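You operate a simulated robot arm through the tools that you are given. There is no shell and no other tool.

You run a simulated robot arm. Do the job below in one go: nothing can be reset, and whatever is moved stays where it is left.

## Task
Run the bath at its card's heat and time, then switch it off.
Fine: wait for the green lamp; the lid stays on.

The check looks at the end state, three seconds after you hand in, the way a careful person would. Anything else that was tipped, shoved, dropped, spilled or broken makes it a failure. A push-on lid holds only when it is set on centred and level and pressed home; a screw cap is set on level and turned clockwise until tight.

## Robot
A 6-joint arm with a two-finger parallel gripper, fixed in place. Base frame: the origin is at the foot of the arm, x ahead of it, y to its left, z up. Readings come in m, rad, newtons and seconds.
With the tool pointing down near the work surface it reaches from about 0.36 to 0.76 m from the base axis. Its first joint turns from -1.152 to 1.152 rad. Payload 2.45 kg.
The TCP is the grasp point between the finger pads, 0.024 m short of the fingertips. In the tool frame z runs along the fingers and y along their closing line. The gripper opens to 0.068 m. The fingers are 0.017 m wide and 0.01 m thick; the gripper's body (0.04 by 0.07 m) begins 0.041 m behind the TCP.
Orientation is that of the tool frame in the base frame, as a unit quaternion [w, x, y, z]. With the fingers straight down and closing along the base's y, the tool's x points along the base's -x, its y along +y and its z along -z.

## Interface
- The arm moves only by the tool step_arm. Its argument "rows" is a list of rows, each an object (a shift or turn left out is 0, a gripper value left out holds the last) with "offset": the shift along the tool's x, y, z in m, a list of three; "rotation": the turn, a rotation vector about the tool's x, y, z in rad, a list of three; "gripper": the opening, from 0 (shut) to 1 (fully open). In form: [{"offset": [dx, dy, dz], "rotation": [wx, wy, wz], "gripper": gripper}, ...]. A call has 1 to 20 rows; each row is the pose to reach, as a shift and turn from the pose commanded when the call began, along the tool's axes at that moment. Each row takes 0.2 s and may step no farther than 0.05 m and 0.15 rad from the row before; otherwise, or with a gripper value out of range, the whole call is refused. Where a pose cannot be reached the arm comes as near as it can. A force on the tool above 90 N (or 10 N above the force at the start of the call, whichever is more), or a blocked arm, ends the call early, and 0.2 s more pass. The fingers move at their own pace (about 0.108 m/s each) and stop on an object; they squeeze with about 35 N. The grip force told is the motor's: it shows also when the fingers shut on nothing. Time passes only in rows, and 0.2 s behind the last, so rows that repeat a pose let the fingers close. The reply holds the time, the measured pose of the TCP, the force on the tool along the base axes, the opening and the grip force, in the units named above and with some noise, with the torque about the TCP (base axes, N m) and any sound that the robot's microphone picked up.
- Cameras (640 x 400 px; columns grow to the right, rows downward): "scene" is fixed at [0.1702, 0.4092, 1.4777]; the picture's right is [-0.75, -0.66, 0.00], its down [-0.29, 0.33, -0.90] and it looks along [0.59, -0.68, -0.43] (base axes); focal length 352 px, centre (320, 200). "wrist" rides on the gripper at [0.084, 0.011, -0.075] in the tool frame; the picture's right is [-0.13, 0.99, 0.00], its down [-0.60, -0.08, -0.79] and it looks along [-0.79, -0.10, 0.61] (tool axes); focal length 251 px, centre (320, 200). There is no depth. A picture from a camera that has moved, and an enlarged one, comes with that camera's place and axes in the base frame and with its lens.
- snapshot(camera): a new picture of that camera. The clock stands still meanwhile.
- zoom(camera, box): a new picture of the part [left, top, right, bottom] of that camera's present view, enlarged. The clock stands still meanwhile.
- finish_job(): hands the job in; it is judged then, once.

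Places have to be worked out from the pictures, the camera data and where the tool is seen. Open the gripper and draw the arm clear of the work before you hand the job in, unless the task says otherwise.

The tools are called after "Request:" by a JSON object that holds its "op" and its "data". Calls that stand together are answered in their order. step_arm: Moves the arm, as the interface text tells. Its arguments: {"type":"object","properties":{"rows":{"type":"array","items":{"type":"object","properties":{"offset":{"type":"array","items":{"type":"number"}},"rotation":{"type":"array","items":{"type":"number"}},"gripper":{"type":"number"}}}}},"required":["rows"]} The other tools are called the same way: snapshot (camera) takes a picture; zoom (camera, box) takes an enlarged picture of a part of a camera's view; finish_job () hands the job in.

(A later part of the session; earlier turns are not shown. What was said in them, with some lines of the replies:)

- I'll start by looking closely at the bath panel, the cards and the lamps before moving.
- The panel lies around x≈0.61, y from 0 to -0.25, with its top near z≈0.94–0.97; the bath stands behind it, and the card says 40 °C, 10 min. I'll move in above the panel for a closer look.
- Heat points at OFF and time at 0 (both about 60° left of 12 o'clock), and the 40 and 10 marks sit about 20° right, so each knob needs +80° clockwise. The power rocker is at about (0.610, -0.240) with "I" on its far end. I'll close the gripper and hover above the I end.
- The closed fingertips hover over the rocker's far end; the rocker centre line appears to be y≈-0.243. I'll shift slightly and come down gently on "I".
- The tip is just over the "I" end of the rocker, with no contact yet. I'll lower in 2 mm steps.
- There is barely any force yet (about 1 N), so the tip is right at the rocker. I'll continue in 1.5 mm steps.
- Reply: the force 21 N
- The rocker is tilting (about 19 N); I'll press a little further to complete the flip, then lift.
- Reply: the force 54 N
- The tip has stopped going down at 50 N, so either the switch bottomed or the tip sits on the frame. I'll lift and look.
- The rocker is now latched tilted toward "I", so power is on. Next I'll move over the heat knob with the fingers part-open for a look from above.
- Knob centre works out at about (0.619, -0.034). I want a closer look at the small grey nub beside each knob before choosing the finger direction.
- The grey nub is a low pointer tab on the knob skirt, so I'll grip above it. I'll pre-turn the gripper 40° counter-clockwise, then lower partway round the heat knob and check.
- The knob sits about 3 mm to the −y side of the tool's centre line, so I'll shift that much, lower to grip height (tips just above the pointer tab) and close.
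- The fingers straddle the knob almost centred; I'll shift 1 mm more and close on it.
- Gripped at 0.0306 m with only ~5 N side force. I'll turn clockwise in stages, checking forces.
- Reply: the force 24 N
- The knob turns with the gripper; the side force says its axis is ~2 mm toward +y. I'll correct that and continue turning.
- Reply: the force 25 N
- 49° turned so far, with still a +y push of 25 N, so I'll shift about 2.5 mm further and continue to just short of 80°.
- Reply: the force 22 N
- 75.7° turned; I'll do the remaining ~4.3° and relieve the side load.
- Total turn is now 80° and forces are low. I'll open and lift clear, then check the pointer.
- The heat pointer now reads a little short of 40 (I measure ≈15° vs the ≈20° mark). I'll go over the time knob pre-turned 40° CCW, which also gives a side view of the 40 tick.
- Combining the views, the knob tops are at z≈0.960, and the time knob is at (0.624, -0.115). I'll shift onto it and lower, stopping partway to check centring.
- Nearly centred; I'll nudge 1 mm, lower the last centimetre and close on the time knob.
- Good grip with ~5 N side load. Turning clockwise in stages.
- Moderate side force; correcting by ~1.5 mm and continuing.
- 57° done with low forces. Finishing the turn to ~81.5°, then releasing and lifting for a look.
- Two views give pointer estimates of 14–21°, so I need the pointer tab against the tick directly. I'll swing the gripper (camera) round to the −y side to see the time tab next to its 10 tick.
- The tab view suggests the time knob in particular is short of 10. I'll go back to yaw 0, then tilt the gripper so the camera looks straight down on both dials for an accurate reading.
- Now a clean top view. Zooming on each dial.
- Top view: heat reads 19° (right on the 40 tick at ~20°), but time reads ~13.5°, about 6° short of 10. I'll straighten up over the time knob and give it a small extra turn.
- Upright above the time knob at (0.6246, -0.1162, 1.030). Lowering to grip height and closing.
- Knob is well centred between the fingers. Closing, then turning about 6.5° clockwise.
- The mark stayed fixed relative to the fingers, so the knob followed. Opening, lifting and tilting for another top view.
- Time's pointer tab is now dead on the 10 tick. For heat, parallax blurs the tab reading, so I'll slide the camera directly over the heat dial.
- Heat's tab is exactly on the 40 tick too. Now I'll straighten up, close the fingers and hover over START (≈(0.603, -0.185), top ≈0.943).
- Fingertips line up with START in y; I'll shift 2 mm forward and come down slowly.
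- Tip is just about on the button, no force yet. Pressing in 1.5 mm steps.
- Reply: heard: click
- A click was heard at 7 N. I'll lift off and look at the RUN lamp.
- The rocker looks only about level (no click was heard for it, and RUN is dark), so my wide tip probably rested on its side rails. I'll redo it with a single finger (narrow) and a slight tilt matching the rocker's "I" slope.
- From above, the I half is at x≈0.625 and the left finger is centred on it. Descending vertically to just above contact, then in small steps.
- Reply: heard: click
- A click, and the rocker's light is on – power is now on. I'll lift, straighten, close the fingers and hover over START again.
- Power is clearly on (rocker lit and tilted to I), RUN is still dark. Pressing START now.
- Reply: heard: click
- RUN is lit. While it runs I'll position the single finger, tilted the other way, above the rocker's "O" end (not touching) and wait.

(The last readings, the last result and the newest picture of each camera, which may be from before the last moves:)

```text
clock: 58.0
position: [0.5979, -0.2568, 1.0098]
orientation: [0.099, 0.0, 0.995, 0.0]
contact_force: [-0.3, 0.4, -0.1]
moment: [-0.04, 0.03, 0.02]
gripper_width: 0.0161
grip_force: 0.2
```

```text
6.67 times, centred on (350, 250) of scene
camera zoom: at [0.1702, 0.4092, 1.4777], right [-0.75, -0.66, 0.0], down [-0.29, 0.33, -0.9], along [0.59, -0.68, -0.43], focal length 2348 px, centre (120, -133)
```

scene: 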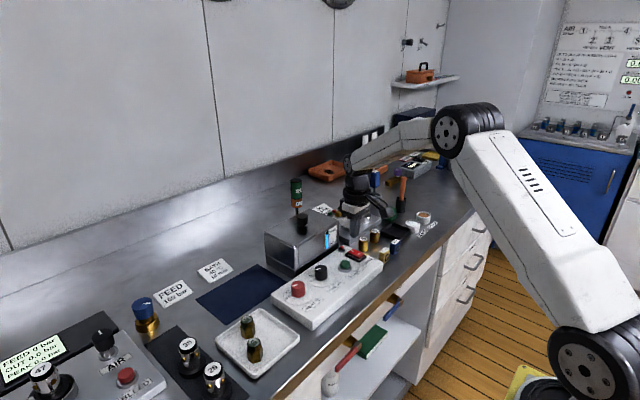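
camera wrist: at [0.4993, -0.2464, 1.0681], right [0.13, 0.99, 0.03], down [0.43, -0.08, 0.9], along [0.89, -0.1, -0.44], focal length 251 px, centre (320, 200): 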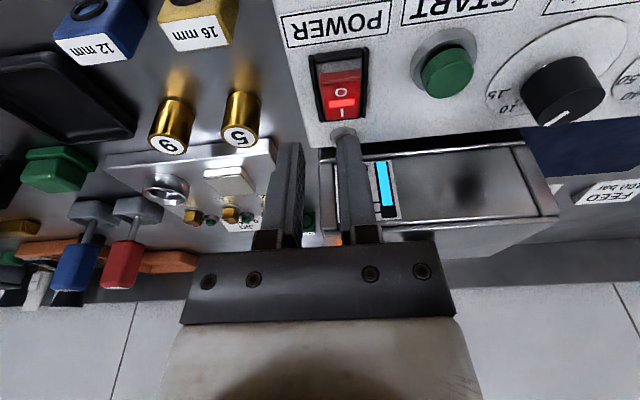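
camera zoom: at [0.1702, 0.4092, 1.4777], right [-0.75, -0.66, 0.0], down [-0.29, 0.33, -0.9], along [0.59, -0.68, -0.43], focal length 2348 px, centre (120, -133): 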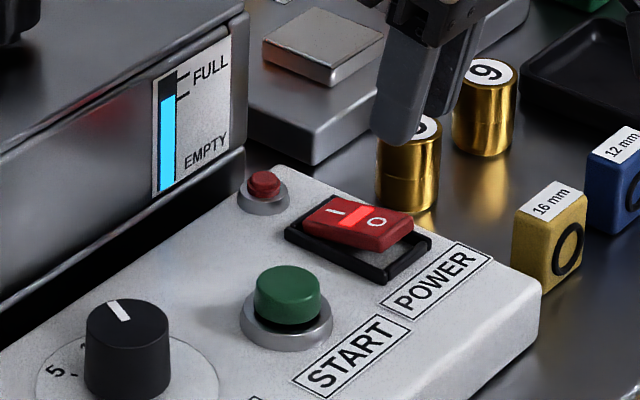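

RUN stays lit and the finger hovers above the O end. Waiting in place.

Request:
{"op": "step_arm", "data": {"rows": [{}, {}, {}, {}, {}, {}, {}, {}, {}, {}, {}, {}, {}, {}, {}, {}, {}, {}, {}, {}]}}

Request:
{"op": "zoom", "data": {"camera": "scene", "box": [250, 160, 390, 280]}}

```text
clock: 62.2
position: [0.5977, -0.2583, 1.01]
orientation: [0.1, 0.0, 0.995, 0.0]
contact_force: [0.7, -0.3, -0.4]
moment: [0.02, 0.01, -0.01]
gripper_width: 0.016
grip_force: 0.1
```

```text
3.33 times, centred on (320, 220) of scene
camera zoom: at [0.1702, 0.4092, 1.4777], right [-0.75, -0.66, 0.0], down [-0.29, 0.33, -0.9], along [0.59, -0.68, -0.43], focal length 1174 px, centre (320, 133)
```

zoom: 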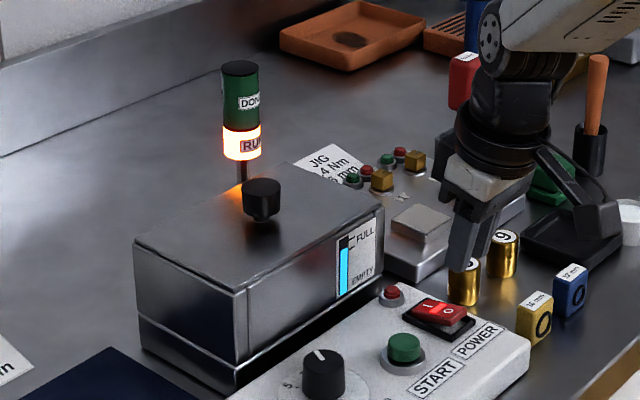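

Still RUN (about 7 s in). I'll keep waiting.

Request:
{"op": "step_arm", "data": {"rows": [{}, {}, {}, {}, {}, {}, {}, {}, {}, {}, {}, {}, {}, {}, {}, {}, {}, {}, {}, {}]}}

Request:
{"op": "zoom", "data": {"camera": "scene", "box": [250, 160, 390, 280]}}

```text
clock: 66.4
position: [0.5976, -0.258, 1.0107]
orientation: [0.1, 0.0, 0.995, 0.0]
contact_force: [0.4, 1.1, -0.2]
moment: [0.02, 0.03, -0.02]
gripper_width: 0.0161
grip_force: 0.1
```

```text
3.33 times, centred on (320, 220) of scene
camera zoom: at [0.1702, 0.4092, 1.4777], right [-0.75, -0.66, 0.0], down [-0.29, 0.33, -0.9], along [0.59, -0.68, -0.43], focal length 1174 px, centre (320, 133)
```

zoom: 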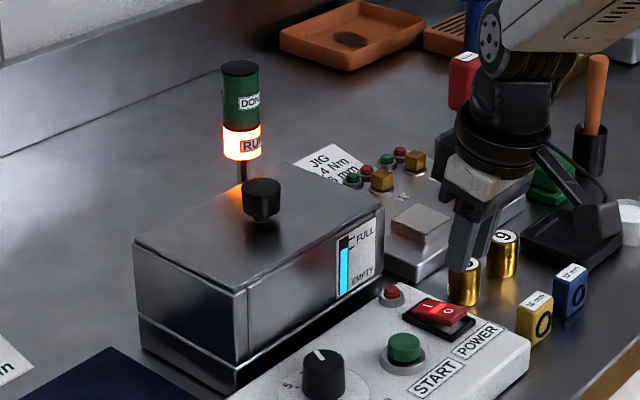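

Still RUN at ~11 s. Waiting more.

Request:
{"op": "step_arm", "data": {"rows": [{}, {}, {}, {}, {}, {}, {}, {}, {}, {}, {}, {}, {}, {}, {}, {}, {}, {}, {}, {}]}}

Request:
{"op": "step_arm", "data": {"rows": [{}, {}, {}, {}, {}, {}, {}, {}, {}, {}, {}, {}, {}, {}, {}, {}, {}, {}, {}, {}]}}

Request:
{"op": "zoom", "data": {"camera": "scene", "box": [250, 160, 390, 280]}}

```text
clock: 70.6
position: [0.5962, -0.2575, 1.0103]
orientation: [0.1, -0.001, 0.995, 0.001]
contact_force: [0.1, -0.3, 0.1]
moment: [-0.01, 0.02, -0.01]
gripper_width: 0.0159
grip_force: 0.1
```

```text
clock: 74.8
position: [0.5977, -0.2581, 1.0104]
orientation: [0.101, 0.0, 0.995, 0.0]
contact_force: [0.5, 0.0, 0.6]
moment: [0.0, 0.01, 0.0]
gripper_width: 0.0158
grip_force: 0.1
```

```text
3.33 times, centred on (320, 220) of scene
camera zoom: at [0.1702, 0.4092, 1.4777], right [-0.75, -0.66, 0.0], down [-0.29, 0.33, -0.9], along [0.59, -0.68, -0.43], focal length 1174 px, centre (320, 133)
```

zoom: 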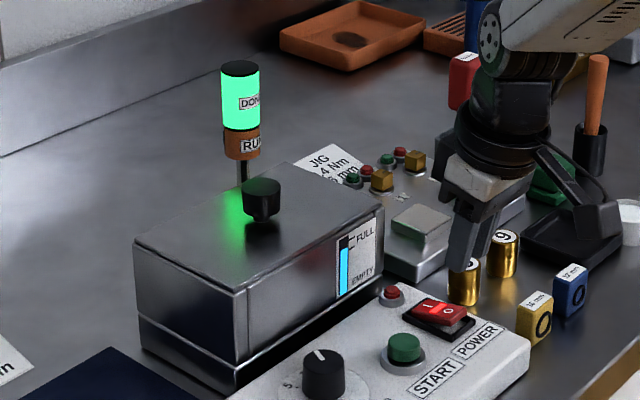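

The green DONE lamp is lit. Now pressing the rocker's O end down gently to switch off.

Request:
{"op": "step_arm", "data": {"rows": [{"offset": [0.003, 0, 0.0147]}, {"offset": [0.005, 0, 0.0245]}, {"offset": [0.0066, 0, 0.0323]}, {"offset": [0.0072, 0, 0.0353]}, {"offset": [0.0077, 0, 0.0377]}, {"offset": [0.0081, 0, 0.0397]}]}}

Request:
{"op": "zoom", "data": {"camera": "scene", "box": [310, 220, 390, 280]}}

```text
clock: 76.2
position: [0.597, -0.2588, 0.9688]
orientation: [0.1, 0.0, 0.995, 0.0]
contact_force: [-1.7, -0.5, 0.5]
moment: [-0.01, 0.04, 0.03]
gripper_width: 0.0159
grip_force: 0.1
```

```text
6.67 times, centred on (350, 250) of scene
camera zoom: at [0.1702, 0.4092, 1.4777], right [-0.75, -0.66, 0.0], down [-0.29, 0.33, -0.9], along [0.59, -0.68, -0.43], focal length 2348 px, centre (120, -133)
```

zoom: 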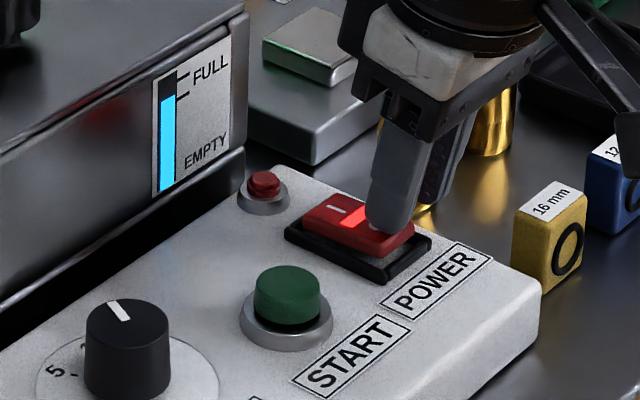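

The finger is just touching the O end. Pressing on in small steps until it clicks.

Request:
{"op": "step_arm", "data": {"rows": [{"offset": [0.0003, 0, 0.0015]}, {"offset": [0.0006, 0, 0.003]}, {"offset": [0.0009, 0, 0.0045]}]}}

Request:
{"op": "zoom", "data": {"camera": "scene", "box": [310, 220, 390, 280]}}

```text
clock: 77.0
position: [0.5974, -0.2582, 0.9653]
orientation: [0.1, 0.0, 0.995, -0.001]
contact_force: [0.8, 0.7, 0.7]
moment: [-0.07, 0.02, 0.03]
gripper_width: 0.0159
grip_force: 0.0
heard: click
```

```text
6.67 times, centred on (350, 250) of scene
camera zoom: at [0.1702, 0.4092, 1.4777], right [-0.75, -0.66, 0.0], down [-0.29, 0.33, -0.9], along [0.59, -0.68, -0.43], focal length 2348 px, centre (120, -133)
```

zoom: 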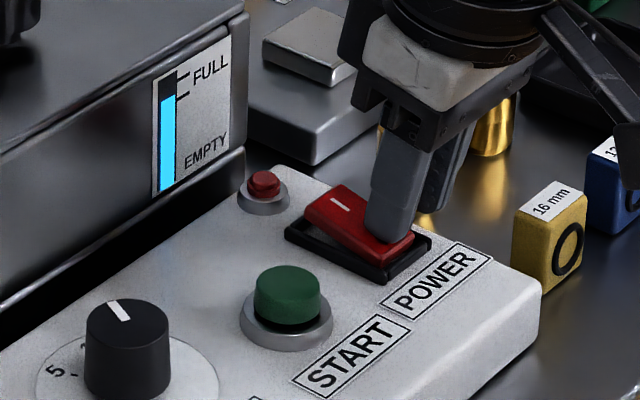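

Click heard and the rocker light is out: it's off. I'll lift straight up, level the tool, open the gripper and draw back.

Request:
{"op": "step_arm", "data": {"rows": [{"offset": [-0.004, 0, -0.0196]}, {"offset": [-0.01, 0, -0.049]}, {"offset": [-0.018, 0, -0.088]}, {"offset": [-0.026, 0, -0.127], "rotation": [0, 0.1, 0]}, {"offset": [-0.02, 0.02, -0.16], "rotation": [0, 0.2, 0], "gripper": 1}, {"offset": [0, 0.05, -0.19], "rotation": [0, 0.2, 0], "gripper": 1}, {"offset": [0.02, 0.08, -0.22], "rotation": [0, 0.2, 0], "gripper": 1}, {"offset": [0.04, 0.11, -0.25], "rotation": [0, 0.2, 0], "gripper": 1}, {"offset": [0.05, 0.14, -0.28], "rotation": [0, 0.2, 0], "gripper": 1}, {"offset": [0.05, 0.14, -0.28], "rotation": [0, 0.2, 0], "gripper": 1}]}}

Request:
{"op": "snapshot", "data": {"camera": "scene"}}

Request:
{"op": "zoom", "data": {"camera": "scene", "box": [250, 170, 400, 300]}}

Request:
{"op": "snapshot", "data": {"camera": "wrist"}}

```text
clock: 79.2
position: [0.493, -0.1168, 1.2302]
orientation: [-0.001, -0.001, 1.0, 0.0]
contact_force: [-0.5, 0.8, -0.3]
moment: [0.0, 0.03, 0.01]
gripper_width: 0.0676
grip_force: 0.0
```

```text
taken
```

scene: 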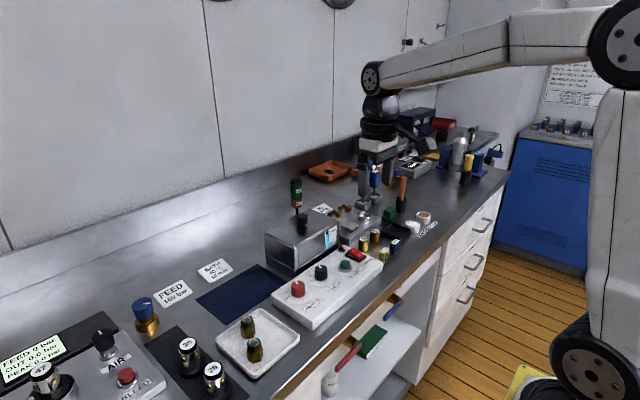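

```text
3.08 times, centred on (325, 235) of scene
camera zoom: at [0.1702, 0.4092, 1.4777], right [-0.75, -0.66, 0.0], down [-0.29, 0.33, -0.9], along [0.59, -0.68, -0.43], focal length 1084 px, centre (305, 92)
```

zoom: 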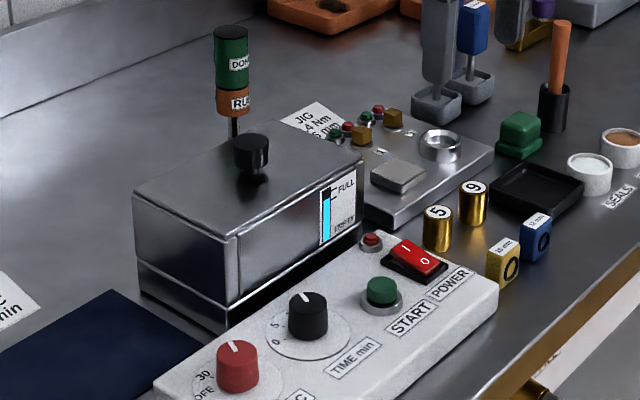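

```text
taken
camera wrist: at [0.4071, -0.1051, 1.3062], right [0.13, 0.99, 0.0], down [0.6, -0.08, 0.79], along [0.79, -0.1, -0.61], focal length 251 px, centre (320, 200)
```

wrist: 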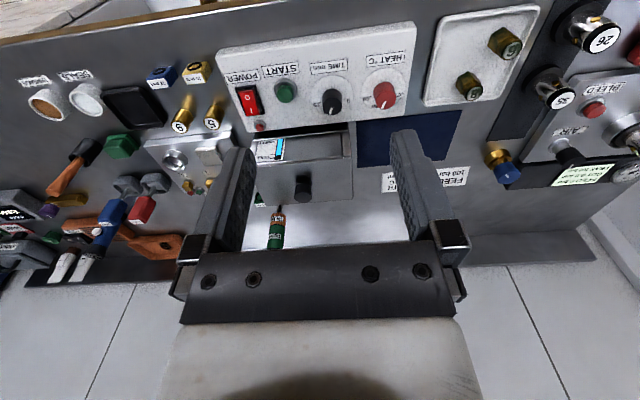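

Power is off, both lamps are dark, the lid is still on, nothing else has moved, and the arm is clear with the gripper open. Handing in.

Request:
{"op": "finish_job", "data": {}}

```text
The job is handed in.
```

The bath ran at its card settings, 40 °C and 10 min, until the green DONE lamp lit. I then switched it off at the power rocker.

- **Settings:** Before starting, I checked both dials from directly above. The heat pointer was on the 40 mark and the time pointer on the 10 mark. I left both knobs there.
- **Power and start:** My first press left the rocker half-way, so my first press of START did nothing. I pressed the rocker again until it clicked and lit. The second press of START lit the RUN lamp.
- **End state:** The rocker is on O with its light out, and both lamps are dark. The lid stayed on, and nothing else was moved. The arm is drawn back with the gripper open.
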